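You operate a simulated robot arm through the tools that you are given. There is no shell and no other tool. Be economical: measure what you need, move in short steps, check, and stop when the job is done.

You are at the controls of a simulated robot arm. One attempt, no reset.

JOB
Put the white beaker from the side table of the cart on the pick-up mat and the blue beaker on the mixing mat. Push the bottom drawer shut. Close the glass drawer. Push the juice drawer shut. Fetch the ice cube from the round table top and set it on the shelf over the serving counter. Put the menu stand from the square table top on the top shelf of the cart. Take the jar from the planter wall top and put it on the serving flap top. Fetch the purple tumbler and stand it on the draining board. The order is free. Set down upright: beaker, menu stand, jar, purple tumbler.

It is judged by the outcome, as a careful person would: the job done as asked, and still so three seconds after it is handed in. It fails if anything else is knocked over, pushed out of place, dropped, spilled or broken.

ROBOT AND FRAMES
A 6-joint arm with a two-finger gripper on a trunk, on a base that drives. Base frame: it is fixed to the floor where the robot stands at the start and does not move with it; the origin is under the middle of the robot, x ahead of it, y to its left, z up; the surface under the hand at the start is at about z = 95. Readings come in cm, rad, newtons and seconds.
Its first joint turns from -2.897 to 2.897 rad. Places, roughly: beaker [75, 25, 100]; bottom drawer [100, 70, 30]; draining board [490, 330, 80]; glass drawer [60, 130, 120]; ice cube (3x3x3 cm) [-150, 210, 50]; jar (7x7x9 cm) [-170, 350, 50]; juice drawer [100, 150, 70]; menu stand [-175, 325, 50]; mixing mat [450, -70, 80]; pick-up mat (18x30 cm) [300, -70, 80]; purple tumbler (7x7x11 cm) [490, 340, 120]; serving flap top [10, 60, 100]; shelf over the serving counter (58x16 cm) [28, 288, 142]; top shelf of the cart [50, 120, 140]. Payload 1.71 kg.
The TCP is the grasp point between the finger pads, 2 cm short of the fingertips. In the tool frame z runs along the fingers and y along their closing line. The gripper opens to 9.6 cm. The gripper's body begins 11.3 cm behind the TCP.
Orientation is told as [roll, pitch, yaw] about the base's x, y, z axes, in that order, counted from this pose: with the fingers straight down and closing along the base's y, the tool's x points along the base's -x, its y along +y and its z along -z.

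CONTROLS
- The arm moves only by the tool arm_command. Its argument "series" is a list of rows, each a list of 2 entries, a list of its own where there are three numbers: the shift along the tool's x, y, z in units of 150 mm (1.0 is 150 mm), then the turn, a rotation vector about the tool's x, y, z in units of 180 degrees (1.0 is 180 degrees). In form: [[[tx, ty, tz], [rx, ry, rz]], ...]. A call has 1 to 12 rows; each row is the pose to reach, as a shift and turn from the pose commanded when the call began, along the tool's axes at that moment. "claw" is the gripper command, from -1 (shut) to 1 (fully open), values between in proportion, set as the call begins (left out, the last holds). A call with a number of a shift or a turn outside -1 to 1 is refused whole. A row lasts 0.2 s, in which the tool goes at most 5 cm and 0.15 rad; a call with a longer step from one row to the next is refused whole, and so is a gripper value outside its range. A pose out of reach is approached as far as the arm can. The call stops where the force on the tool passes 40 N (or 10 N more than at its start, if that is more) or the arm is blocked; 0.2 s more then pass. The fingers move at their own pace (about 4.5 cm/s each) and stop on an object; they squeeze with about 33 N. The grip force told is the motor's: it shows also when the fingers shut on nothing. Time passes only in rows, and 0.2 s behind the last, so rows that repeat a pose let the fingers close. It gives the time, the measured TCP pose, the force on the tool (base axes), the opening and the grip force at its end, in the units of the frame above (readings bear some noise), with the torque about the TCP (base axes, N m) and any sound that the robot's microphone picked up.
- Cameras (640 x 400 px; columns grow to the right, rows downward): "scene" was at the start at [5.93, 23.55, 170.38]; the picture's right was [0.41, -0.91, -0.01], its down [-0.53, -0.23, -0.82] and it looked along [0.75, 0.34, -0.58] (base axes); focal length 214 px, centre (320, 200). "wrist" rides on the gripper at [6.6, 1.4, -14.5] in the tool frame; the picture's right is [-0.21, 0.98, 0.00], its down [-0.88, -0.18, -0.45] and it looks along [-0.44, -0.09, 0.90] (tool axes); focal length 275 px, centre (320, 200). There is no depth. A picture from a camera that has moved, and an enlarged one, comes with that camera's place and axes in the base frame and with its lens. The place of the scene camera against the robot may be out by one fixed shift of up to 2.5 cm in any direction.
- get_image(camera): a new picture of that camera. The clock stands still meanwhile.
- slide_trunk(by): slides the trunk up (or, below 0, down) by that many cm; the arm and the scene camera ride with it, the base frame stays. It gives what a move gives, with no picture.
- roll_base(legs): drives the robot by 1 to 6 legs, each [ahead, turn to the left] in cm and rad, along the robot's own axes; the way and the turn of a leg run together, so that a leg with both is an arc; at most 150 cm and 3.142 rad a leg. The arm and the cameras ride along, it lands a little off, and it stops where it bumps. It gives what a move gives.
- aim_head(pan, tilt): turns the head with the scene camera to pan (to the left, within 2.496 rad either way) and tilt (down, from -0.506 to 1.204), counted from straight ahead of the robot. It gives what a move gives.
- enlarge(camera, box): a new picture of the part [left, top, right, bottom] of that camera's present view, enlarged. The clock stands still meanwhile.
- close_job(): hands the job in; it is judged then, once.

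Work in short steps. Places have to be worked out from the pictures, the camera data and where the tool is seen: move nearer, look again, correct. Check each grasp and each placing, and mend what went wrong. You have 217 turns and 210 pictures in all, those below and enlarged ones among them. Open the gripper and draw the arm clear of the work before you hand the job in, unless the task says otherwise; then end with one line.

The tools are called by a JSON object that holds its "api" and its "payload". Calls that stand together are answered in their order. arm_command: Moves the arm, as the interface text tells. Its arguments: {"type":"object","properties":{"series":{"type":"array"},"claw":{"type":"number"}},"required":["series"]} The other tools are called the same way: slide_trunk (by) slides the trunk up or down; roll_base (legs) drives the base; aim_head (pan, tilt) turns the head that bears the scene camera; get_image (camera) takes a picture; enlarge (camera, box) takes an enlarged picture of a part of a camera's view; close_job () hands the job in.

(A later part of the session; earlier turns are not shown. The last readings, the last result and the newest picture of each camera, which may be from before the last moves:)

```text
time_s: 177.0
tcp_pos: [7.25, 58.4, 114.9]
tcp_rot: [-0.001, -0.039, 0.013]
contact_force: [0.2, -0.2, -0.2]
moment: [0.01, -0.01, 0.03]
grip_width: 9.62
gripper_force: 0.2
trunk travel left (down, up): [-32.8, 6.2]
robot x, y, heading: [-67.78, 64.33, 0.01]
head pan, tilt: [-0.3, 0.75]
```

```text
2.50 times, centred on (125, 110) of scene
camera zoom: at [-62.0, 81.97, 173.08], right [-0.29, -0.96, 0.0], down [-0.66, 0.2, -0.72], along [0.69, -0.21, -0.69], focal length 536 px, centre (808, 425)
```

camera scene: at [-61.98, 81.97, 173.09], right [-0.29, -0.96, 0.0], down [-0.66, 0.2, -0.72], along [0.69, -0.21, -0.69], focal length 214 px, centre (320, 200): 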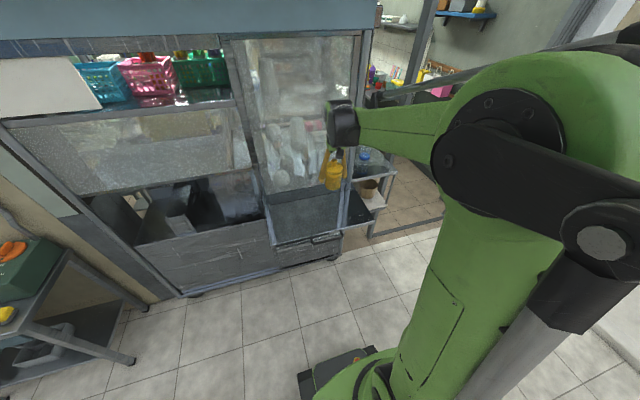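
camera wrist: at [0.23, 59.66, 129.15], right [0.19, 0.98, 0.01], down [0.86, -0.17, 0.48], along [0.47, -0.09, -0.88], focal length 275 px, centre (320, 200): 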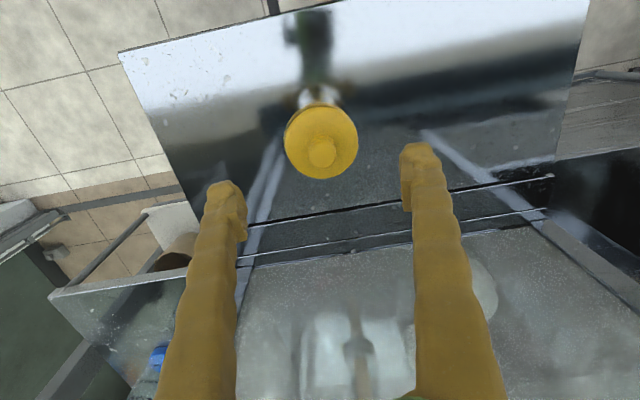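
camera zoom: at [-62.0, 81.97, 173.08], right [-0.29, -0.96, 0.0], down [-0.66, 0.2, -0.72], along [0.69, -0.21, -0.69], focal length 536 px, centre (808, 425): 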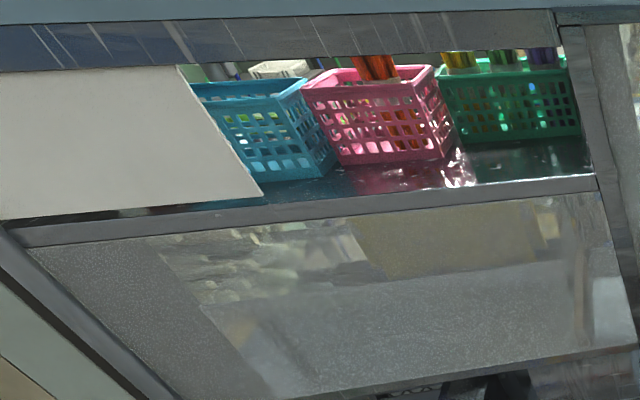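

Jar stands on the flap (the same snap on release suggests just the lid's clip). I retract, then use the trunk's travel for parallax on the cart's top shelf opening.

{"api": "arm_command", "payload": {"series": [[[0, 0, -0.3], [0, 0, 0]], [[0.1, 0, -0.6], [0, 0, 0]], [[0.35, 0, -0.8], [0, 0, 0]], [[0.65, 0, -0.9], [0, 0, 0]], [[0.97, 0, -0.9], [0, 0, 0]]], "claw": 0.5}}

{"api": "arm_command", "payload": {"series": [[[0.32, 0, 0], [0, 0, 0]], [[0.64, 0, 0], [0, 0, 0]], [[0.96, 0, 0], [0, 0, 0]]]}}

{"api": "roll_base", "payload": {"legs": [[-8, 0], [0, 1.57], [66, 0], [0, -1.57]]}}

{"api": "aim_head", "payload": {"pan": 0.0, "tilt": 0.3}}

{"api": "get_image", "payload": {"camera": "scene"}}

{"api": "slide_trunk", "payload": {"by": -30}}

{"api": "get_image", "payload": {"camera": "scene"}}

```text
time_s: 178.2
tcp_pos: [-7.71, 58.43, 127.87]
tcp_rot: [0.0, -0.038, 0.015]
contact_force: [-0.3, 0.1, 0.5]
moment: [0.01, -0.04, -0.03]
grip_width: 7.21
gripper_force: 0.0
trunk travel left (down, up): [-32.8, 6.2]
robot x, y, heading: [-67.83, 64.35, 0.009]
head pan, tilt: [-0.3, 0.75]
```

```text
time_s: 179.0
tcp_pos: [-23.22, 58.02, 127.46]
tcp_rot: [0.001, -0.046, 0.014]
contact_force: [-0.2, 0.7, -0.8]
moment: [0.0, -0.06, 0.01]
grip_width: 7.17
gripper_force: 0.1
trunk travel left (down, up): [-32.8, 6.2]
robot x, y, heading: [-67.53, 64.39, 0.009]
head pan, tilt: [-0.3, 0.75]
```

```text
time_s: 196.4
tcp_pos: [-30.62, 124.92, 127.29]
tcp_rot: [0.0, -0.04, 0.02]
contact_force: [-0.3, 0.2, -0.2]
moment: [-0.02, 0.0, -0.03]
grip_width: 7.21
gripper_force: 0.1
trunk travel left (down, up): [-32.8, 6.2]
robot x, y, heading: [-75.74, 131.47, 0.015]
head pan, tilt: [-0.3, 0.75]
```

```text
time_s: 197.3
tcp_pos: [-31.85, 124.94, 127.55]
tcp_rot: [-0.001, -0.046, 0.022]
contact_force: [-1.1, -0.6, 0.2]
moment: [0.03, -0.07, -0.02]
grip_width: 7.23
gripper_force: 0.0
trunk travel left (down, up): [-32.8, 6.2]
robot x, y, heading: [-76.39, 131.14, 0.012]
head pan, tilt: [0.0, 0.3]
```

```text
146 pictures are left
camera scene: at [-70.97, 151.41, 177.18], right [0.01, -1.0, 0.0], down [-0.3, 0.0, -0.95], along [0.95, 0.01, -0.3], focal length 214 px, centre (320, 200)
```

scene: 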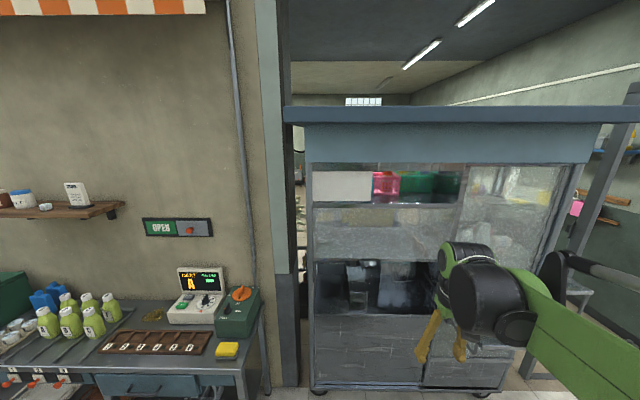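

```text
time_s: 200.3
tcp_pos: [-31.75, 125.02, 97.66]
tcp_rot: [-0.001, -0.046, 0.021]
contact_force: [0.7, -0.9, 0.5]
moment: [0.04, 0.06, -0.01]
grip_width: 7.19
gripper_force: 0.1
trunk travel left (down, up): [-2.8, 36.2]
robot x, y, heading: [-76.33, 131.33, 0.009]
head pan, tilt: [0.0, 0.3]
```

```text
145 pictures are left
camera scene: at [-69.44, 151.45, 147.08], right [0.01, -1.0, 0.0], down [-0.31, 0.0, -0.95], along [0.95, 0.01, -0.31], focal length 214 px, centre (320, 200)
```

scene: 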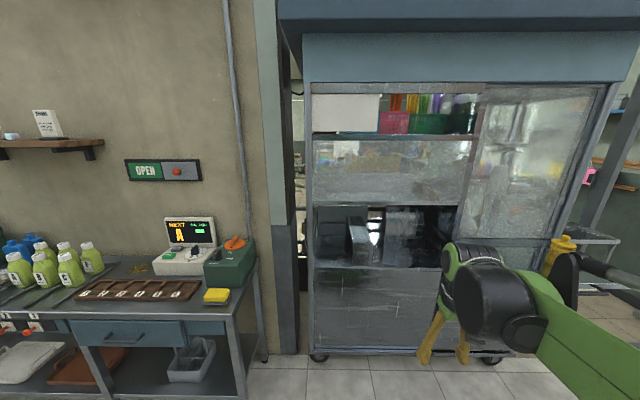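

{"api": "enlarge", "payload": {"camera": "scene", "box": [300, 70, 500, 180]}}

{"api": "slide_trunk", "payload": {"by": 33}}

{"api": "aim_head", "payload": {"pan": -0.3, "tilt": 0.3}}

{"api": "enlarge", "payload": {"camera": "scene", "box": [200, 120, 420, 260]}}

```text
3.20 times, centred on (400, 125) of scene
camera zoom: at [-69.44, 151.45, 147.08], right [0.01, -1.0, 0.0], down [-0.31, 0.0, -0.95], along [0.95, 0.01, -0.31], focal length 686 px, centre (64, 440)
```

zoom: 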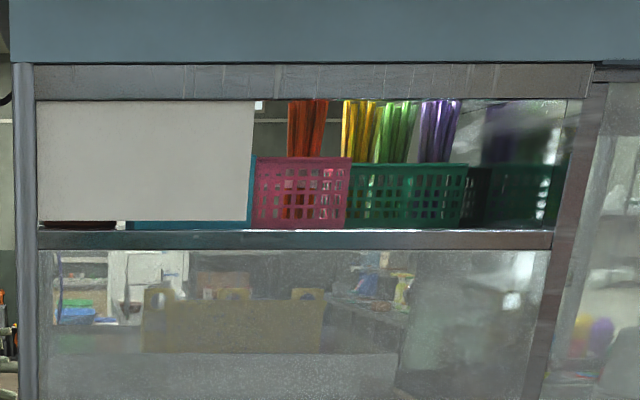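

```text
time_s: 203.6
tcp_pos: [-32.52, 125.01, 130.87]
tcp_rot: [-0.002, -0.052, 0.02]
contact_force: [0.3, -0.4, -0.1]
moment: [-0.02, 0.0, -0.03]
grip_width: 7.14
gripper_force: 0.1
trunk travel left (down, up): [-35.8, 3.2]
robot x, y, heading: [-75.97, 131.37, 0.018]
head pan, tilt: [0.0, 0.3]
```

```text
time_s: 204.4
tcp_pos: [-32.6, 125.02, 130.78]
tcp_rot: [0.0, -0.053, 0.022]
contact_force: [0.1, 0.0, 0.5]
moment: [0.02, 0.0, 0.0]
grip_width: 7.19
gripper_force: 0.1
trunk travel left (down, up): [-35.8, 3.2]
robot x, y, heading: [-76.25, 130.97, 0.013]
head pan, tilt: [-0.3, 0.3]
```

```text
2.86 times, centred on (310, 190) of scene
camera zoom: at [-69.56, 148.7, 180.1], right [-0.28, -0.96, 0.0], down [-0.3, 0.08, -0.95], along [0.91, -0.27, -0.31], focal length 613 px, centre (349, 229)
```

zoom: 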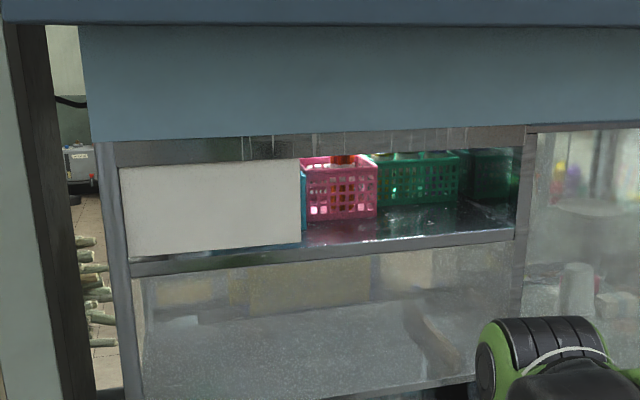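

Opening at the cart's top shelf: x≥26, y 86–126, z 145–162, with free floor in front of the green basket (x 26–45, y≈103). Now I drive back to the square table for the menu stand.

{"api": "roll_base", "payload": {"legs": [[0, 1.557], [150, 0], [17, 0], [0, 1.24]]}}

{"api": "aim_head", "payload": {"pan": 0.2, "tilt": 0.8}}

{"api": "get_image", "payload": {"camera": "scene"}}

```text
time_s: 226.6
tcp_pos: [-112.49, 323.79, 130.77]
tcp_rot: [0.001, -0.053, 2.789]
contact_force: [0.1, 0.3, 0.2]
moment: [0.0, -0.02, 0.04]
grip_width: 7.21
gripper_force: 0.0
trunk travel left (down, up): [-35.8, 3.2]
robot x, y, heading: [-74.06, 302.32, 2.781]
head pan, tilt: [-0.3, 0.3]
```

```text
time_s: 227.5
tcp_pos: [-111.28, 323.19, 131.21]
tcp_rot: [-0.003, -0.064, 2.79]
contact_force: [0.7, 0.5, 0.5]
moment: [-0.01, 0.02, 0.0]
grip_width: 7.2
gripper_force: 0.1
trunk travel left (down, up): [-35.8, 3.2]
robot x, y, heading: [-74.12, 302.03, 2.783]
head pan, tilt: [0.201, 0.799]
```

```text
142 pictures are left
camera scene: at [-87.2, 280.99, 175.82], right [0.16, 0.99, 0.0], down [0.7, -0.11, -0.7], along [-0.69, 0.11, -0.71], focal length 214 px, centre (320, 200)
```

scene: 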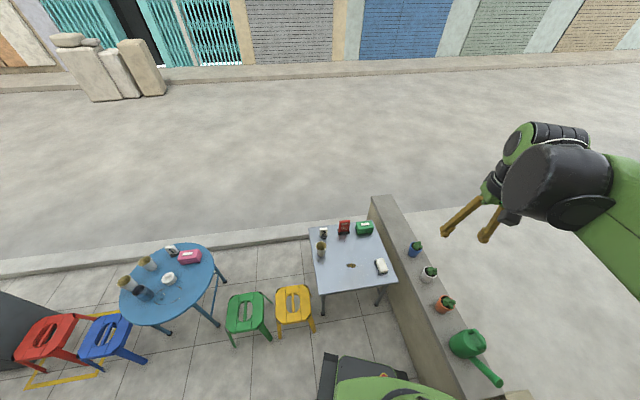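

{"api": "roll_base", "payload": {"legs": [[0, 0.12], [15, 0]]}}

{"api": "slide_trunk", "payload": {"by": -33}}

{"api": "enlarge", "payload": {"camera": "scene", "box": [290, 190, 410, 280]}}

{"api": "get_image", "payload": {"camera": "wrist"}}

```text
time_s: 229.9
tcp_pos: [-126.28, 321.6, 131.86]
tcp_rot: [-0.001, -0.079, 2.908]
contact_force: [-0.7, -0.1, -0.7]
moment: [-0.03, -0.09, 0.0]
grip_width: 7.2
gripper_force: 0.1
trunk travel left (down, up): [-35.8, 3.2]
robot x, y, heading: [-88.77, 305.56, 2.898]
head pan, tilt: [0.201, 0.799]
```

```text
time_s: 233.2
tcp_pos: [-126.95, 321.75, 98.78]
tcp_rot: [0.0, -0.077, 2.911]
contact_force: [-0.4, 0.3, -0.1]
moment: [-0.02, -0.04, 0.0]
grip_width: 7.2
gripper_force: 0.1
trunk travel left (down, up): [-2.8, 36.2]
robot x, y, heading: [-89.11, 305.51, 2.902]
head pan, tilt: [0.201, 0.799]
```

```text
4.44 times, centred on (350, 235) of scene
camera zoom: at [-98.69, 283.17, 142.85], right [0.04, 1.0, 0.0], down [0.71, -0.03, -0.71], along [-0.71, 0.03, -0.71], focal length 953 px, centre (187, 44)
```

zoom: 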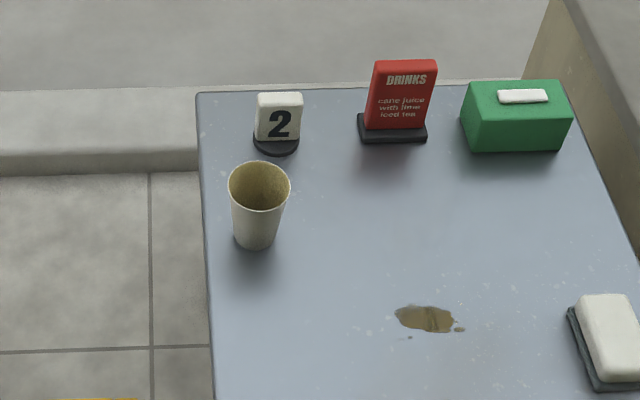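

```text
140 pictures are left
camera wrist: at [-119.77, 318.6, 112.78], right [-0.42, -0.91, 0.01], down [-0.78, 0.37, 0.51], along [-0.47, 0.21, -0.86], focal length 275 px, centre (320, 200)
```

wrist: 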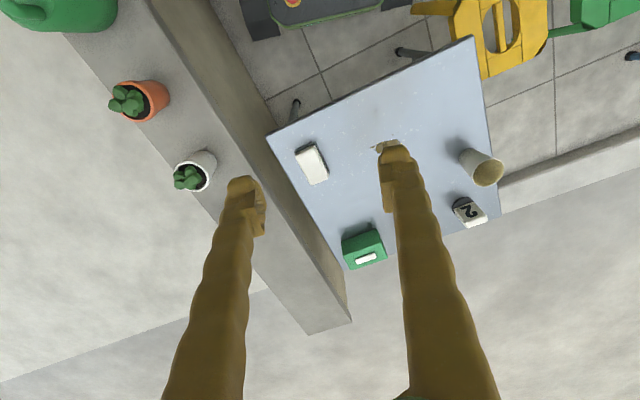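

Menu stand: slab ~7 cm wide facing +x, at ≈(-173, 313), ~12 cm tall. To insert it under the cart's roof I must hold it with a tilted hand: I turn yaw to π and pitch the fingers ~60° forward.

{"api": "arm_command", "payload": {"series": [[[0, 0, 0], [0, 0, -0.037]], [[0, 0, 0], [0, 0, -0.073]]], "claw": 1}}

{"api": "arm_command", "payload": {"series": [[[0, 0, 0], [0, -0.044, 0]], [[0, 0, 0], [0, -0.088, 0]], [[0, 0, 0], [0, -0.132, 0]], [[0, 0, 0], [0, -0.176, 0]], [[0, 0, 0], [0, -0.22, 0]], [[0, 0, 0], [0, -0.264, 0]], [[0, 0, 0], [0, -0.305, 0]]]}}

{"api": "get_image", "payload": {"camera": "wrist"}}

{"api": "get_image", "payload": {"camera": "scene"}}

```text
time_s: 233.8
tcp_pos: [-129.04, 322.29, 97.9]
tcp_rot: [-0.014, -0.054, -3.142]
contact_force: [-2.1, 0.3, -0.2]
moment: [-0.07, -0.29, 0.0]
grip_width: 9.59
gripper_force: 0.1
trunk travel left (down, up): [-2.8, 36.2]
robot x, y, heading: [-88.76, 305.58, 2.902]
head pan, tilt: [0.201, 0.799]
```

```text
time_s: 235.4
tcp_pos: [-127.88, 321.95, 98.27]
tcp_rot: [-0.035, -1.027, -3.117]
contact_force: [0.2, -0.2, -0.5]
moment: [-0.01, 0.02, 0.03]
grip_width: 9.59
gripper_force: 0.1
trunk travel left (down, up): [-2.8, 36.2]
robot x, y, heading: [-88.79, 305.4, 2.903]
head pan, tilt: [0.201, 0.799]
```

```text
139 pictures are left
camera wrist: at [-111.94, 320.41, 100.32], right [-0.11, -0.98, 0.16], down [-0.07, 0.17, 0.98], along [-0.99, 0.1, -0.09], focal length 275 px, centre (320, 200)
```

wrist: 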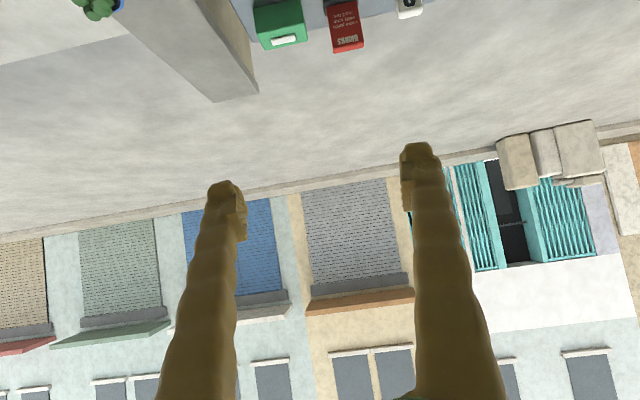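

```text
138 pictures are left
camera scene: at [-102.92, 284.23, 142.69], right [0.04, 1.0, 0.0], down [0.73, -0.03, -0.69], along [-0.69, 0.02, -0.73], focal length 214 px, centre (320, 200)
```

scene: 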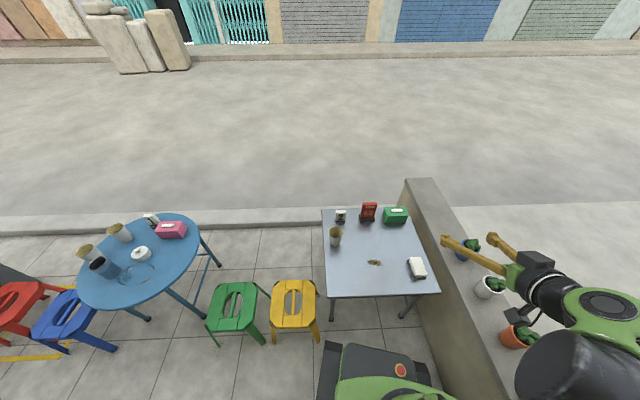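

Hand tilted as wanted. I move toward a pre-grasp point in front of and above the stand.

{"api": "arm_command", "payload": {"series": [[[0.03, 0.06, 0.3], [0, 0, 0]], [[0.06, 0.12, 0.6], [0, 0, 0]], [[0.09, 0.18, 0.9], [0, 0, 0]]]}}

{"api": "arm_command", "payload": {"series": [[[0.03, 0.08, 0.3], [0, 0, 0]], [[0.06, 0.16, 0.58], [0, 0, 0]], [[0.1, 0.24, 0.8], [0, 0, 0]]]}}

{"api": "get_image", "payload": {"camera": "wrist"}}

{"api": "get_image", "payload": {"camera": "scene"}}

```text
time_s: 236.2
tcp_pos: [-139.46, 319.53, 89.75]
tcp_rot: [-0.027, -1.016, -3.119]
contact_force: [-0.3, -0.1, 0.0]
moment: [0.0, -0.07, -0.03]
grip_width: 9.6
gripper_force: 0.0
trunk travel left (down, up): [-2.8, 36.2]
robot x, y, heading: [-89.26, 305.39, 2.903]
head pan, tilt: [0.201, 0.799]
```

```text
time_s: 237.0
tcp_pos: [-148.26, 315.8, 82.87]
tcp_rot: [-0.032, -1.023, -3.117]
contact_force: [0.1, -0.5, 0.2]
moment: [-0.02, -0.03, -0.02]
grip_width: 9.59
gripper_force: 0.0
trunk travel left (down, up): [-2.8, 36.2]
robot x, y, heading: [-89.22, 305.43, 2.905]
head pan, tilt: [0.201, 0.799]
```

```text
137 pictures are left
camera wrist: at [-132.39, 314.31, 84.76], right [-0.11, -0.98, 0.16], down [-0.08, 0.17, 0.98], along [-0.99, 0.1, -0.09], focal length 275 px, centre (320, 200)
```

wrist: 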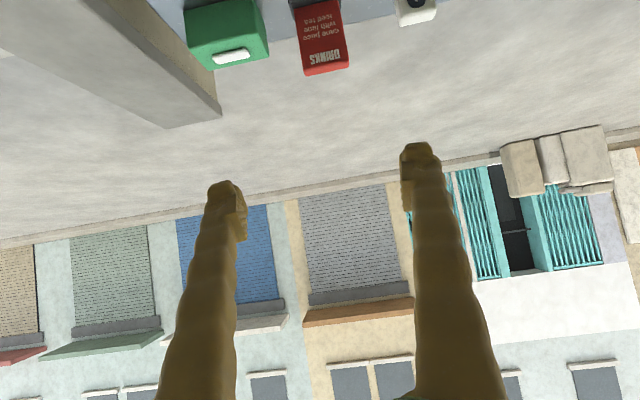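

```text
136 pictures are left
camera scene: at [-102.97, 284.23, 142.69], right [0.04, 1.0, 0.0], down [0.73, -0.03, -0.69], along [-0.69, 0.02, -0.73], focal length 214 px, centre (320, 200)
```

scene: 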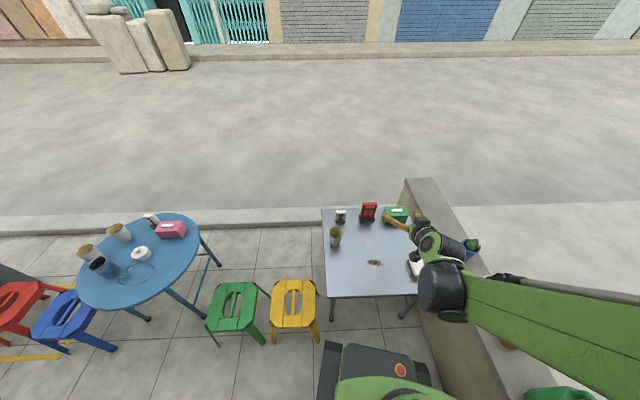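

{"api": "arm_command", "payload": {"series": [[[0.1, 0.03, 0.25], [0, 0, 0]], [[0.2, 0.06, 0.5], [0, 0, 0]], [[0.3, 0.08, 0.75], [0, 0, 0]], [[0.42, 0.09, 1], [0, 0, 0]]]}}

{"api": "get_image", "payload": {"camera": "wrist"}}

{"api": "enlarge", "payload": {"camera": "scene", "box": [320, 180, 460, 290]}}

```text
time_s: 238.0
tcp_pos: [-158.23, 314.86, 71.08]
tcp_rot: [-0.031, -1.022, -3.12]
contact_force: [0.8, -0.1, 0.0]
moment: [0.02, -0.03, 0.0]
grip_width: 9.61
gripper_force: 0.1
out of reach, approached as far as the arm can: row 4
trunk travel left (down, up): [-2.8, 36.2]
robot x, y, heading: [-88.99, 305.22, 2.901]
head pan, tilt: [0.201, 0.799]
```

```text
135 pictures are left
camera wrist: at [-142.47, 313.4, 73.03], right [-0.11, -0.98, 0.16], down [-0.08, 0.17, 0.98], along [-0.99, 0.1, -0.09], focal length 275 px, centre (320, 200)
```

wrist: 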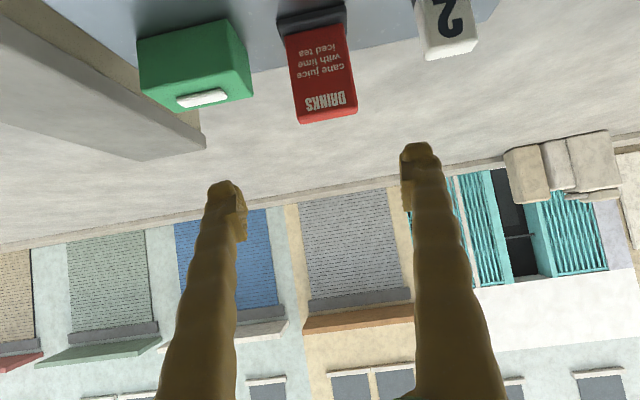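

```text
3.64 times, centred on (390, 235) of scene
camera zoom: at [-102.9, 284.21, 142.69], right [0.04, 1.0, 0.0], down [0.73, -0.03, -0.69], along [-0.69, 0.02, -0.73], focal length 780 px, centre (66, 73)
```

zoom: 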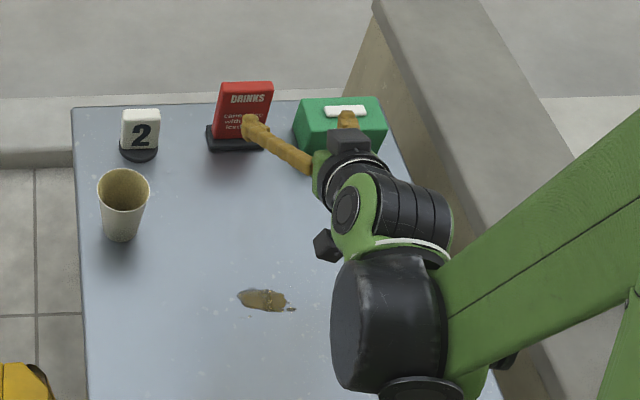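

The last row was out of reach; I try going forward first (flatter forearm), then down.

{"api": "arm_command", "payload": {"series": [[[-0.1, 0.01, 0.17], [0, 0, 0]], [[-0.2, 0.02, 0.34], [0, 0, 0]], [[-0.15, 0.03, 0.45], [0, 0, 0]]]}}

{"api": "arm_command", "payload": {"series": [[[0.1, 0, 0.06], [0, 0, 0]], [[0.2, 0, 0.12], [0, 0, 0]]]}}

{"api": "get_image", "payload": {"camera": "wrist"}}

```text
time_s: 238.8
tcp_pos: [-165.27, 314.45, 69.35]
tcp_rot: [-0.031, -1.025, -3.117]
contact_force: [0.8, 1.1, 0.4]
moment: [-0.03, -0.01, -0.01]
grip_width: 9.61
gripper_force: 0.0
trunk travel left (down, up): [-2.8, 36.2]
robot x, y, heading: [-88.85, 305.08, 2.9]
head pan, tilt: [0.201, 0.799]
```

```text
time_s: 239.4
tcp_pos: [-165.57, 314.45, 66.03]
tcp_rot: [-0.032, -1.019, -3.118]
contact_force: [0.1, -0.1, 0.6]
moment: [0.04, 0.01, 0.05]
grip_width: 9.61
gripper_force: 0.1
out of reach, approached as far as the arm can: row 2
trunk travel left (down, up): [-2.8, 36.2]
robot x, y, heading: [-89.09, 305.63, 2.903]
head pan, tilt: [0.201, 0.799]
```

```text
133 pictures are left
camera wrist: at [-149.64, 313.11, 68.08], right [-0.11, -0.98, 0.16], down [-0.08, 0.17, 0.98], along [-0.99, 0.1, -0.1], focal length 275 px, centre (320, 200)
```

wrist: 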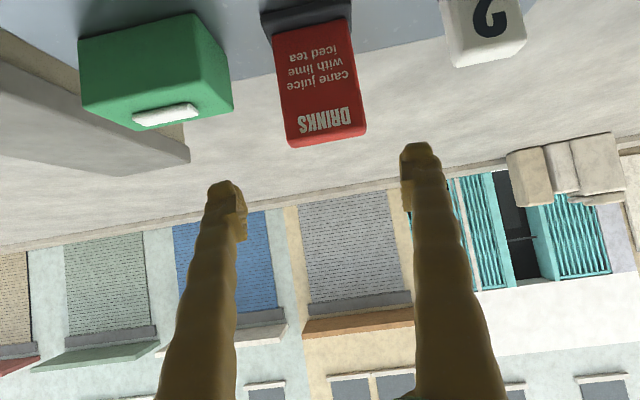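

Going farther lets the hand go lower. I back the base 7 cm, lower the trunk fully, and then extend.

{"api": "roll_base", "payload": {"legs": [[-7, 0]]}}

{"api": "slide_trunk", "payload": {"by": -2.7}}

{"api": "arm_command", "payload": {"series": [[[-0.12, -0.06, 0.2], [0, 0, 0]], [[-0.15, -0.1, 0.3], [0, 0, 0]]]}}

{"api": "arm_command", "payload": {"series": [[[0, 0, 0.12], [0, 0, 0]], [[0.02, 0, 0.24], [0, 0, 0]]]}}

{"api": "get_image", "payload": {"camera": "wrist"}}

{"api": "enlarge", "payload": {"camera": "scene", "box": [320, 180, 460, 290]}}

```text
time_s: 240.5
tcp_pos: [-158.7, 312.89, 66.08]
tcp_rot: [-0.032, -1.022, -3.117]
contact_force: [1.2, -0.2, 0.2]
moment: [0.02, -0.01, 0.01]
grip_width: 9.62
gripper_force: 0.0
trunk travel left (down, up): [-2.8, 36.2]
robot x, y, heading: [-82.13, 303.91, 2.901]
head pan, tilt: [0.201, 0.799]
```

```text
time_s: 241.2
tcp_pos: [-157.75, 312.53, 64.5]
tcp_rot: [-0.038, -1.036, -3.111]
contact_force: [-0.3, 0.1, -0.3]
moment: [-0.01, 0.02, 0.02]
grip_width: 9.61
gripper_force: 0.0
trunk travel left (down, up): [-0.1, 38.9]
robot x, y, heading: [-81.99, 304.07, 2.9]
head pan, tilt: [0.201, 0.799]
```

```text
time_s: 241.8
tcp_pos: [-162.84, 313.98, 64.19]
tcp_rot: [-0.035, -1.035, -3.109]
contact_force: [0.8, 1.5, -0.2]
moment: [-0.03, 0.0, -0.01]
grip_width: 9.62
gripper_force: 0.0
trunk travel left (down, up): [-0.1, 38.9]
robot x, y, heading: [-82.06, 303.86, 2.901]
head pan, tilt: [0.201, 0.799]
```

```text
time_s: 242.4
tcp_pos: [-165.73, 314.16, 62.13]
tcp_rot: [-0.039, -1.034, -3.11]
contact_force: [0.0, -0.2, 0.3]
moment: [0.02, 0.01, 0.0]
grip_width: 9.62
gripper_force: 0.0
trunk travel left (down, up): [-0.1, 38.9]
robot x, y, heading: [-82.1, 304.01, 2.902]
head pan, tilt: [0.201, 0.799]
```

```text
132 pictures are left
camera wrist: at [-149.75, 312.65, 63.81], right [-0.11, -0.98, 0.16], down [-0.06, 0.17, 0.98], along [-0.99, 0.09, -0.08], focal length 275 px, centre (320, 200)
```

wrist: 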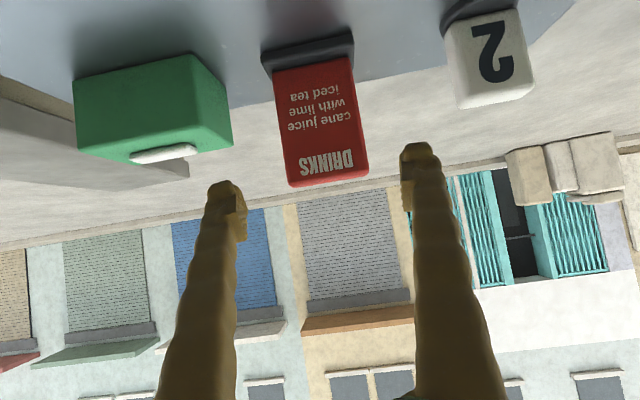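

```text
3.64 times, centred on (390, 235) of scene
camera zoom: at [-96.03, 282.51, 139.99], right [0.04, 1.0, 0.0], down [0.73, -0.03, -0.69], along [-0.69, 0.02, -0.73], focal length 780 px, centre (66, 73)
```

zoom: 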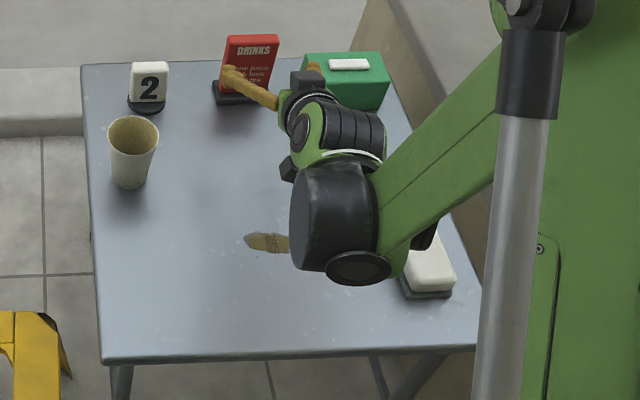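

Slab centre ≈(-173.6, 313.8), top z≈60. Fingers are laterally well aligned with clearance to the green box; I advance along the fingers.

{"api": "arm_command", "payload": {"series": [[[0.02, 0.01, 0.2], [0, 0, 0]], [[0.04, 0.02, 0.4], [0, 0, 0]]]}}

{"api": "get_image", "payload": {"camera": "wrist"}}

{"api": "enlarge", "payload": {"camera": "scene", "box": [320, 180, 460, 290]}}

```text
time_s: 243.0
tcp_pos: [-170.57, 313.92, 58.35]
tcp_rot: [-0.039, -1.034, -3.11]
contact_force: [0.3, -0.3, 1.5]
moment: [0.02, 0.0, 0.03]
grip_width: 9.58
gripper_force: 0.0
trunk travel left (down, up): [-0.1, 38.9]
robot x, y, heading: [-81.59, 303.88, 2.9]
head pan, tilt: [0.201, 0.799]
```

```text
130 pictures are left
camera wrist: at [-154.61, 312.53, 60.19], right [-0.11, -0.98, 0.16], down [-0.06, 0.17, 0.98], along [-0.99, 0.09, -0.08], focal length 275 px, centre (320, 200)
```

wrist: 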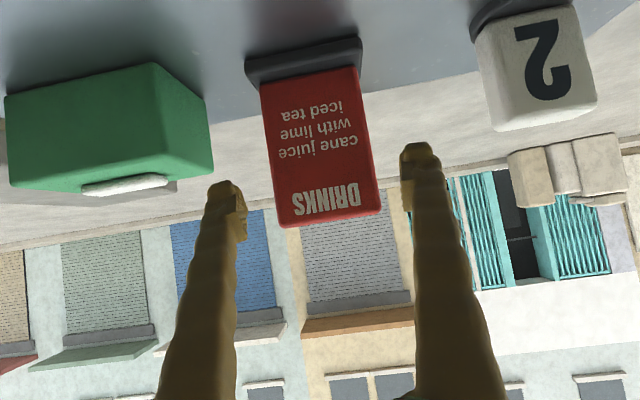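

```text
3.64 times, centred on (390, 235) of scene
camera zoom: at [-96.01, 282.51, 139.99], right [0.04, 1.0, 0.0], down [0.73, -0.03, -0.69], along [-0.69, 0.02, -0.73], focal length 780 px, centre (66, 73)
```

zoom: 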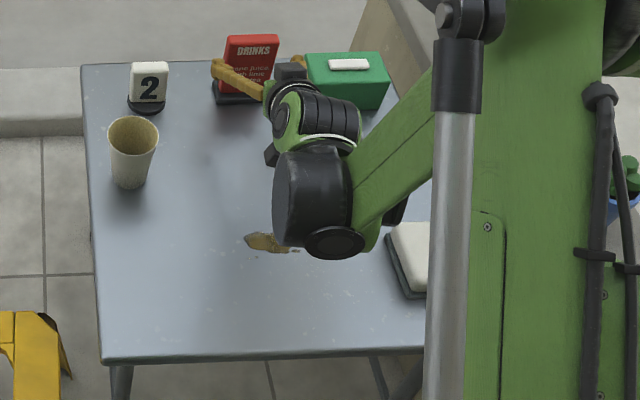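

{"api": "arm_command", "payload": {"series": [[[-0.01, 0, 0.1], [0, 0, 0]], [[-0.02, 0, 0.2], [0, 0, 0]], [[-0.03, 0, 0.28], [0, 0, 0]]]}}

{"api": "arm_command", "payload": {"series": [[[0, 0, 0], [0, 0, 0]], [[0, 0, 0], [0, 0, 0]], [[0, 0, 0], [0, 0, 0]]], "claw": -1}}

{"api": "get_image", "payload": {"camera": "wrist"}}

```text
time_s: 243.8
tcp_pos: [-174.33, 313.95, 56.69]
tcp_rot: [-0.039, -1.034, -3.111]
contact_force: [-0.5, 0.6, 0.5]
moment: [-0.01, 0.0, -0.03]
grip_width: 9.57
gripper_force: 0.0
trunk travel left (down, up): [-0.1, 38.9]
robot x, y, heading: [-82.15, 303.68, 2.9]
head pan, tilt: [0.201, 0.799]
```

```text
time_s: 244.6
tcp_pos: [-174.4, 313.9, 56.66]
tcp_rot: [-0.04, -1.033, -3.11]
contact_force: [-0.4, -0.6, 1.1]
moment: [0.02, 0.05, -0.02]
grip_width: 7.98
gripper_force: 33.4
trunk travel left (down, up): [-0.1, 38.9]
robot x, y, heading: [-82.04, 303.54, 2.901]
head pan, tilt: [0.201, 0.799]
```

```text
128 pictures are left
camera wrist: at [-158.44, 312.49, 58.44], right [-0.11, -0.98, 0.16], down [-0.06, 0.17, 0.98], along [-0.99, 0.09, -0.08], focal length 275 px, centre (320, 200)
```

wrist: 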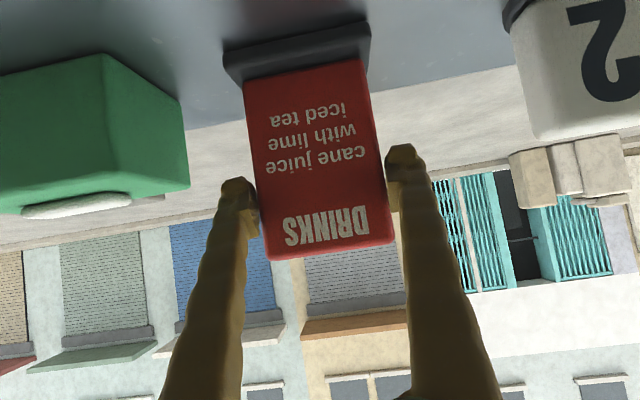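

Gripped (8.0 cm). Lift straight up.

{"api": "arm_command", "payload": {"series": [[[-0.17, 0, -0.1], [0, 0, 0]], [[-0.34, 0, -0.2], [0, 0, 0]], [[-0.6, 0, -0.36], [0, 0, 0]], [[-0.86, 0, -0.51], [0, 0, 0]]]}}

{"api": "slide_trunk", "payload": {"by": 30}}

{"api": "get_image", "payload": {"camera": "wrist"}}

{"api": "get_image", "payload": {"camera": "scene"}}

```text
time_s: 245.6
tcp_pos: [-174.41, 313.55, 71.47]
tcp_rot: [-0.038, -1.035, -3.109]
contact_force: [0.0, -1.0, -1.7]
moment: [0.03, 0.02, -0.04]
grip_width: 7.94
gripper_force: 32.6
trunk travel left (down, up): [-0.1, 38.9]
robot x, y, heading: [-81.98, 304.22, 2.908]
head pan, tilt: [0.201, 0.799]
```

```text
time_s: 248.6
tcp_pos: [-174.44, 313.67, 101.54]
tcp_rot: [-0.04, -1.035, -3.11]
contact_force: [1.3, -0.1, -1.2]
moment: [0.02, -0.01, 0.0]
grip_width: 7.93
gripper_force: 33.1
trunk travel left (down, up): [-30.1, 8.9]
robot x, y, heading: [-81.8, 304.13, 2.907]
head pan, tilt: [0.201, 0.799]
```

```text
127 pictures are left
camera wrist: at [-158.5, 312.21, 103.21], right [-0.11, -0.98, 0.16], down [-0.07, 0.17, 0.98], along [-0.99, 0.09, -0.08], focal length 275 px, centre (320, 200)
```

wrist: 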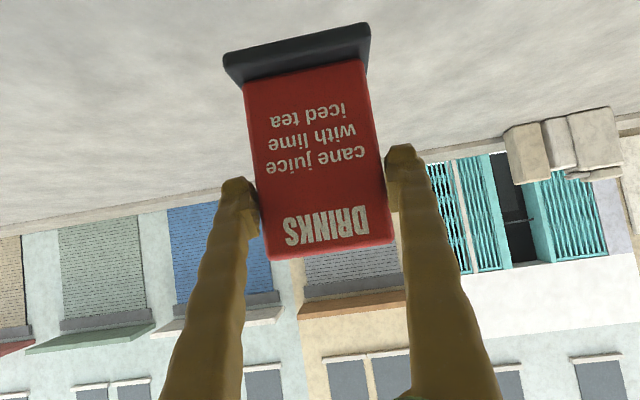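

```text
126 pictures are left
camera scene: at [-96.55, 282.63, 169.97], right [0.04, 1.0, 0.0], down [0.73, -0.03, -0.69], along [-0.69, 0.02, -0.73], focal length 214 px, centre (320, 200)
```

scene: 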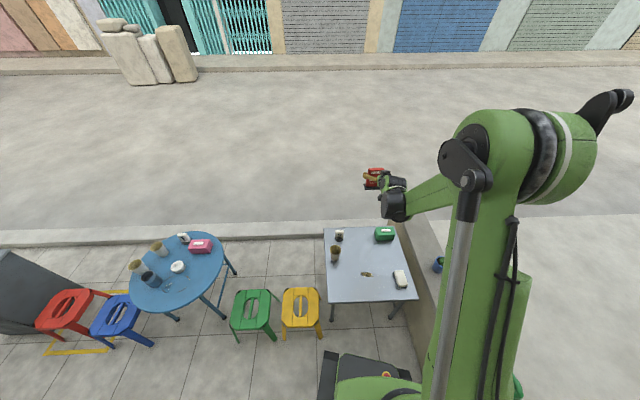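

{"api": "arm_command", "payload": {"series": [[[0.12, 0, -0.21], [0, 0, 0]], [[0.25, 0, -0.42], [0, 0, 0]], [[0.37, 0, -0.63], [0, 0, 0]], [[0.5, 0, -0.85], [0, 0, 0]]]}}

{"api": "arm_command", "payload": {"series": [[[0.12, 0, -0.21], [0, 0, 0]], [[0.25, 0, -0.42], [0, 0, 0]], [[0.37, 0, -0.63], [0, 0, 0]], [[0.5, 0, -0.85], [0, 0, 0]]]}}

{"api": "arm_command", "payload": {"series": [[[0.05, 0, -0.25], [0, 0, 0]], [[0.05, 0, -0.5], [0, 0, 0]], [[0.05, 0, -0.75], [0, 0, 0]]]}}

{"api": "roll_base", "payload": {"legs": [[-14, 0], [0, 1.81], [150, 0], [40, 0]]}}

{"api": "get_image", "payload": {"camera": "wrist"}}

```text
time_s: 249.6
tcp_pos: [-159.53, 313.55, 101.43]
tcp_rot: [-0.04, -1.034, -3.11]
contact_force: [0.1, -1.3, -1.5]
moment: [0.0, 0.0, -0.04]
grip_width: 7.95
gripper_force: 34.0
trunk travel left (down, up): [-30.1, 8.9]
robot x, y, heading: [-82.18, 303.98, 2.903]
head pan, tilt: [0.201, 0.799]
```

```text
time_s: 250.6
tcp_pos: [-144.89, 313.85, 101.68]
tcp_rot: [-0.039, -1.033, -3.111]
contact_force: [-0.7, -0.7, -1.3]
moment: [-0.04, -0.01, 0.0]
grip_width: 7.93
gripper_force: 32.5
trunk travel left (down, up): [-30.1, 8.9]
robot x, y, heading: [-81.85, 304.01, 2.905]
head pan, tilt: [0.201, 0.799]
```

```text
time_s: 251.4
tcp_pos: [-134.65, 313.75, 106.66]
tcp_rot: [-0.04, -1.036, -3.109]
contact_force: [0.0, -0.9, -0.4]
moment: [0.03, -0.03, -0.01]
grip_width: 7.88
gripper_force: 33.0
trunk travel left (down, up): [-30.1, 8.9]
robot x, y, heading: [-82.01, 303.8, 2.906]
head pan, tilt: [0.201, 0.799]
```

```text
time_s: 272.4
tcp_pos: [-66.24, 55.87, 106.55]
tcp_rot: [-0.037, -1.035, -1.309]
contact_force: [0.0, 0.3, -1.0]
moment: [-0.02, -0.02, -0.03]
grip_width: 7.73
gripper_force: 32.7
trunk travel left (down, up): [-30.1, 8.9]
robot x, y, heading: [-69.09, 109.81, -1.581]
head pan, tilt: [0.201, 0.799]
```

```text
125 pictures are left
camera wrist: at [-68.47, 71.63, 108.42], right [0.98, 0.12, 0.16], down [-0.15, -0.1, 0.98], along [0.14, -0.99, -0.08], focal length 275 px, centre (320, 200)
```

wrist: 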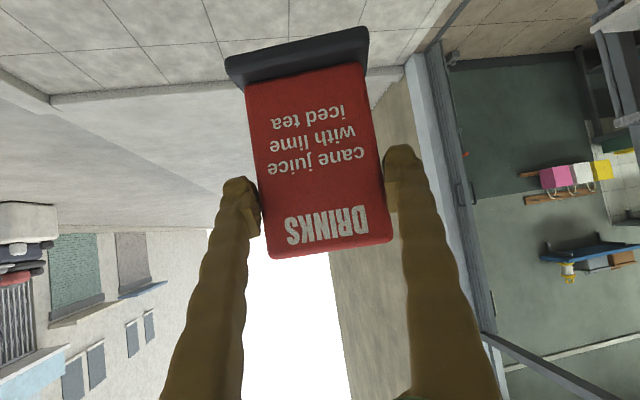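

{"api": "roll_base", "payload": {"legs": [[7, 0], [0, 1.581]]}}

{"api": "slide_trunk", "payload": {"by": 8.8}}

{"api": "arm_command", "payload": {"series": [[[0, 0, 0], [0.037, 0, 0.022]], [[0, 0, 0], [0.074, 0, 0.044]]]}}

{"api": "arm_command", "payload": {"series": [[[-0.28, 0, -0.16], [0, 0, 0]], [[-0.56, 0, -0.32], [0, 0, 0]], [[-0.84, 0, -0.48], [0, 0, 0]]]}}

{"api": "arm_command", "payload": {"series": [[[-0.28, 0, -0.16], [0, 0, 0]], [[-0.56, 0, -0.32], [0, 0, 0]], [[-0.84, 0, -0.48], [0, 0, 0]]]}}

{"api": "aim_head", "payload": {"pan": -0.1, "tilt": 0.4}}

{"api": "get_image", "payload": {"camera": "scene"}}

{"api": "get_image", "payload": {"camera": "wrist"}}

```text
time_s: 279.5
tcp_pos: [-16.82, 107.05, 107.3]
tcp_rot: [-0.046, -1.049, 0.305]
contact_force: [0.4, -0.2, -1.3]
moment: [0.02, 0.0, 0.02]
grip_width: 7.65
gripper_force: 32.9
trunk travel left (down, up): [-30.1, 8.9]
robot x, y, heading: [-68.99, 102.44, 0.025]
head pan, tilt: [0.201, 0.799]
```

```text
time_s: 280.8
tcp_pos: [-19.2, 107.05, 117.12]
tcp_rot: [-0.058, -1.069, 0.311]
contact_force: [0.4, 0.1, -0.9]
moment: [0.0, -0.04, -0.01]
grip_width: 7.64
gripper_force: 33.0
trunk travel left (down, up): [-38.9, 0.1]
robot x, y, heading: [-69.14, 102.2, 0.027]
head pan, tilt: [0.201, 0.799]
```

```text
time_s: 281.4
tcp_pos: [-18.95, 106.89, 116.91]
tcp_rot: [-0.038, -1.074, 0.028]
contact_force: [-0.4, 1.0, -0.5]
moment: [0.01, -0.01, 0.04]
grip_width: 7.64
gripper_force: 33.7
trunk travel left (down, up): [-38.9, 0.1]
robot x, y, heading: [-69.04, 101.69, 0.029]
head pan, tilt: [0.201, 0.799]
```

```text
time_s: 282.2
tcp_pos: [-18.8, 107.16, 131.23]
tcp_rot: [-0.036, -1.072, 0.025]
contact_force: [-0.2, -0.3, -1.0]
moment: [0.01, 0.01, 0.01]
grip_width: 7.62
gripper_force: 32.8
trunk travel left (down, up): [-38.9, 0.1]
robot x, y, heading: [-68.94, 101.62, 0.023]
head pan, tilt: [0.201, 0.799]
```

```text
time_s: 283.0
tcp_pos: [-19.35, 107.61, 146.13]
tcp_rot: [-0.04, -1.074, 0.026]
contact_force: [0.9, -0.6, -1.4]
moment: [0.03, 0.03, -0.02]
grip_width: 7.61
gripper_force: 33.4
trunk travel left (down, up): [-38.9, 0.1]
robot x, y, heading: [-68.54, 101.99, 0.024]
head pan, tilt: [0.201, 0.799]
```

```text
time_s: 283.8
tcp_pos: [-18.42, 107.47, 145.74]
tcp_rot: [-0.038, -1.066, 0.026]
contact_force: [-1.0, -0.4, -1.6]
moment: [-0.03, 0.06, -0.02]
grip_width: 7.63
gripper_force: 32.7
trunk travel left (down, up): [-38.9, 0.1]
robot x, y, heading: [-69.02, 102.19, 0.023]
head pan, tilt: [-0.099, 0.4]
```

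```text
124 pictures are left
camera scene: at [-62.08, 121.34, 182.25], right [-0.07, -1.0, 0.0], down [-0.4, 0.03, -0.91], along [0.91, -0.07, -0.41], focal length 214 px, centre (320, 200)
```

scene: 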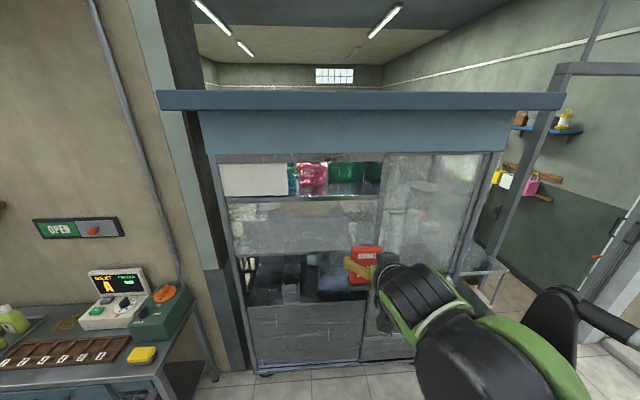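

```text
123 pictures are left
camera wrist: at [-34.18, 108.96, 146.98], right [0.11, 0.98, 0.16], down [0.03, -0.17, 0.99], along [0.99, -0.1, -0.05], focal length 275 px, centre (320, 200)
```

wrist: 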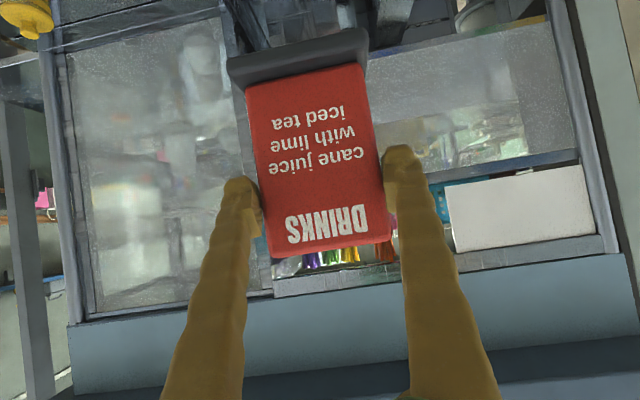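

I level the pitch, raise to z≈155 and drive 22 cm closer.

{"api": "arm_command", "payload": {"series": [[[-0.27, -0.1, -0.15], [0, 0.01, 0]], [[-0.54, -0.2, -0.3], [0, 0.01, 0]]]}}

{"api": "roll_base", "payload": {"legs": [[22, 0]]}}

{"api": "get_image", "payload": {"camera": "scene"}}

{"api": "get_image", "payload": {"camera": "wrist"}}

```text
time_s: 284.4
tcp_pos: [-19.13, 104.51, 155.32]
tcp_rot: [-0.037, -1.038, 0.022]
contact_force: [0.7, -0.8, -0.2]
moment: [0.0, 0.0, -0.03]
grip_width: 7.58
gripper_force: 32.9
trunk travel left (down, up): [-38.9, 0.1]
robot x, y, heading: [-68.88, 102.33, 0.028]
head pan, tilt: [-0.099, 0.4]
```

```text
time_s: 286.5
tcp_pos: [1.68, 104.96, 155.71]
tcp_rot: [-0.037, -1.049, 0.024]
contact_force: [0.1, 0.3, -2.7]
moment: [-0.02, -0.04, -0.04]
grip_width: 7.58
gripper_force: 32.9
trunk travel left (down, up): [-38.9, 0.1]
robot x, y, heading: [-46.57, 102.93, 0.026]
head pan, tilt: [-0.099, 0.4]
```

```text
122 pictures are left
camera scene: at [-42.76, 121.82, 182.38], right [-0.07, -1.0, 0.0], down [-0.39, 0.03, -0.92], along [0.92, -0.07, -0.39], focal length 214 px, centre (320, 200)
```

scene: 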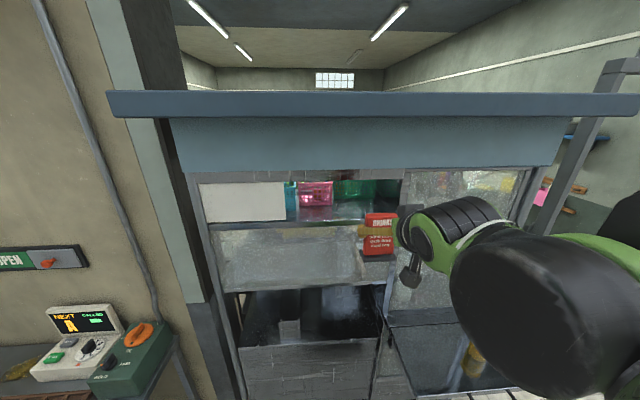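

```text
121 pictures are left
camera wrist: at [-14.14, 106.46, 157.32], right [0.11, 0.98, 0.16], down [0.05, -0.17, 0.98], along [0.99, -0.1, -0.07], focal length 275 px, centre (320, 200)
```

wrist: 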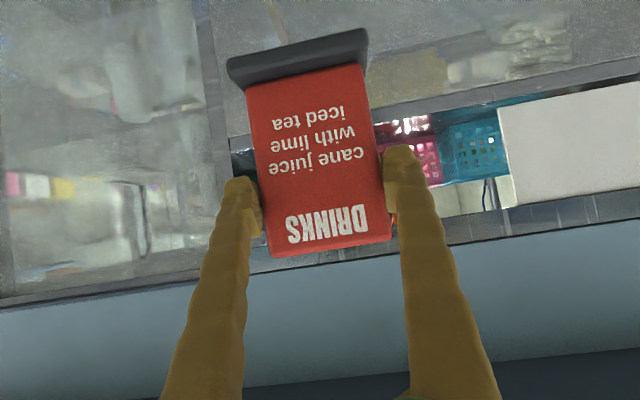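

Clearances: opening z 144.5–160, stand spans TCP −7.7…+3.5. I'll enter with TCP z≈154 and stop at x≈30.5. First half of the move.

{"api": "arm_command", "payload": {"series": [[[-0.05, 0, 0.28], [0, 0, 0]], [[-0.18, 0, 0.5], [0, 0, 0]], [[-0.32, 0, 0.74], [0, 0, 0]], [[-0.4, 0, 0.88], [0, 0, 0]]]}}

{"api": "enlarge", "payload": {"camera": "scene", "box": [260, 150, 460, 290]}}

{"api": "get_image", "payload": {"camera": "wrist"}}

```text
time_s: 287.5
tcp_pos: [13.88, 104.68, 155.29]
tcp_rot: [-0.035, -1.064, 0.021]
contact_force: [0.8, 0.8, -1.6]
moment: [0.01, 0.09, -0.01]
grip_width: 7.55
gripper_force: 33.0
trunk travel left (down, up): [-38.9, 0.1]
robot x, y, heading: [-46.9, 102.69, 0.024]
head pan, tilt: [-0.099, 0.4]
```

```text
2.86 times, centred on (360, 220) of scene
camera zoom: at [-45.48, 121.77, 182.47], right [-0.07, -1.0, 0.0], down [-0.37, 0.03, -0.93], along [0.92, -0.07, -0.37], focal length 613 px, centre (206, 143)
```

zoom: 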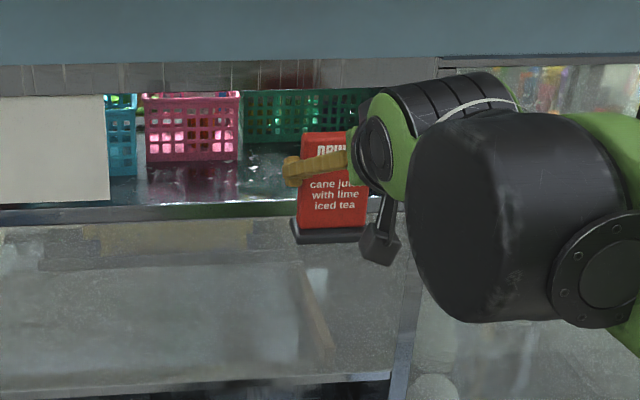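

```text
119 pictures are left
camera wrist: at [-1.87, 106.05, 156.58], right [0.11, 0.98, 0.16], down [0.04, -0.17, 0.99], along [0.99, -0.1, -0.05], focal length 275 px, centre (320, 200)
```

wrist: 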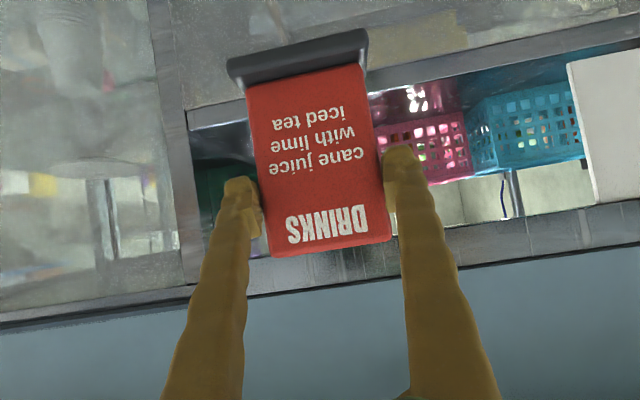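

Lip top ≈146, beam bottom ≈159.7. I continue in with small checks on height, also correcting the 1.7° lean.

{"api": "arm_command", "payload": {"series": [[[-0.12, 0, 0.24], [0, 0.0095, 0]], [[-0.25, 0, 0.48], [0, 0.0095, 0]]]}}

{"api": "get_image", "payload": {"camera": "wrist"}}

{"api": "enlarge", "payload": {"camera": "scene", "box": [260, 150, 460, 290]}}

```text
time_s: 288.1
tcp_pos: [25.01, 104.55, 153.58]
tcp_rot: [-0.034, -1.013, 0.02]
contact_force: [-2.4, -0.4, -0.7]
moment: [0.02, 0.02, -0.02]
grip_width: 7.54
gripper_force: 32.7
trunk travel left (down, up): [-38.9, 0.1]
robot x, y, heading: [-46.5, 102.44, 0.023]
head pan, tilt: [-0.099, 0.4]
```

```text
118 pictures are left
camera wrist: at [9.44, 106.14, 155.66], right [0.12, 0.98, 0.16], down [0.08, -0.17, 0.98], along [0.99, -0.1, -0.1], focal length 275 px, centre (320, 200)
```

wrist: 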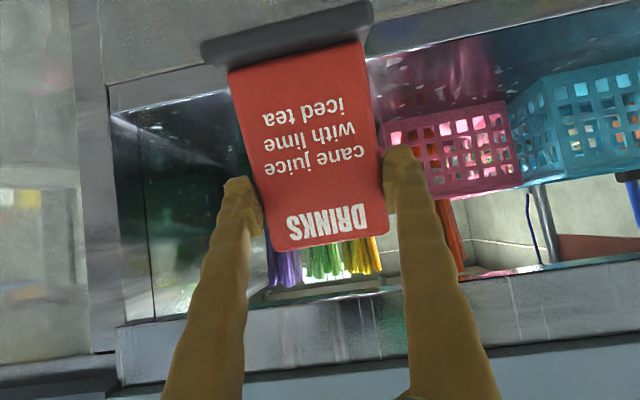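

```text
2.86 times, centred on (360, 220) of scene
camera zoom: at [-39.94, 121.91, 182.26], right [-0.07, -1.0, 0.0], down [-0.4, 0.03, -0.91], along [0.91, -0.07, -0.4], focal length 613 px, centre (206, 143)
```

zoom: 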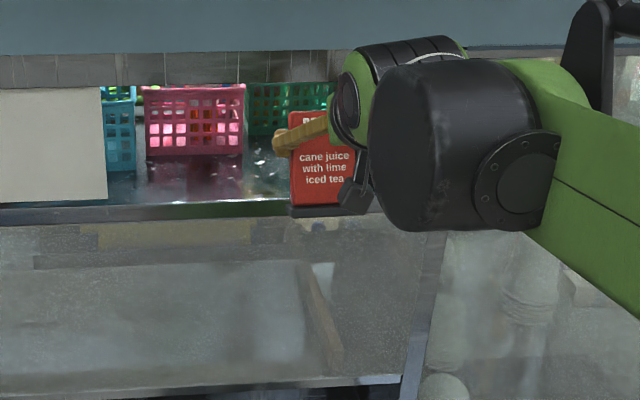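

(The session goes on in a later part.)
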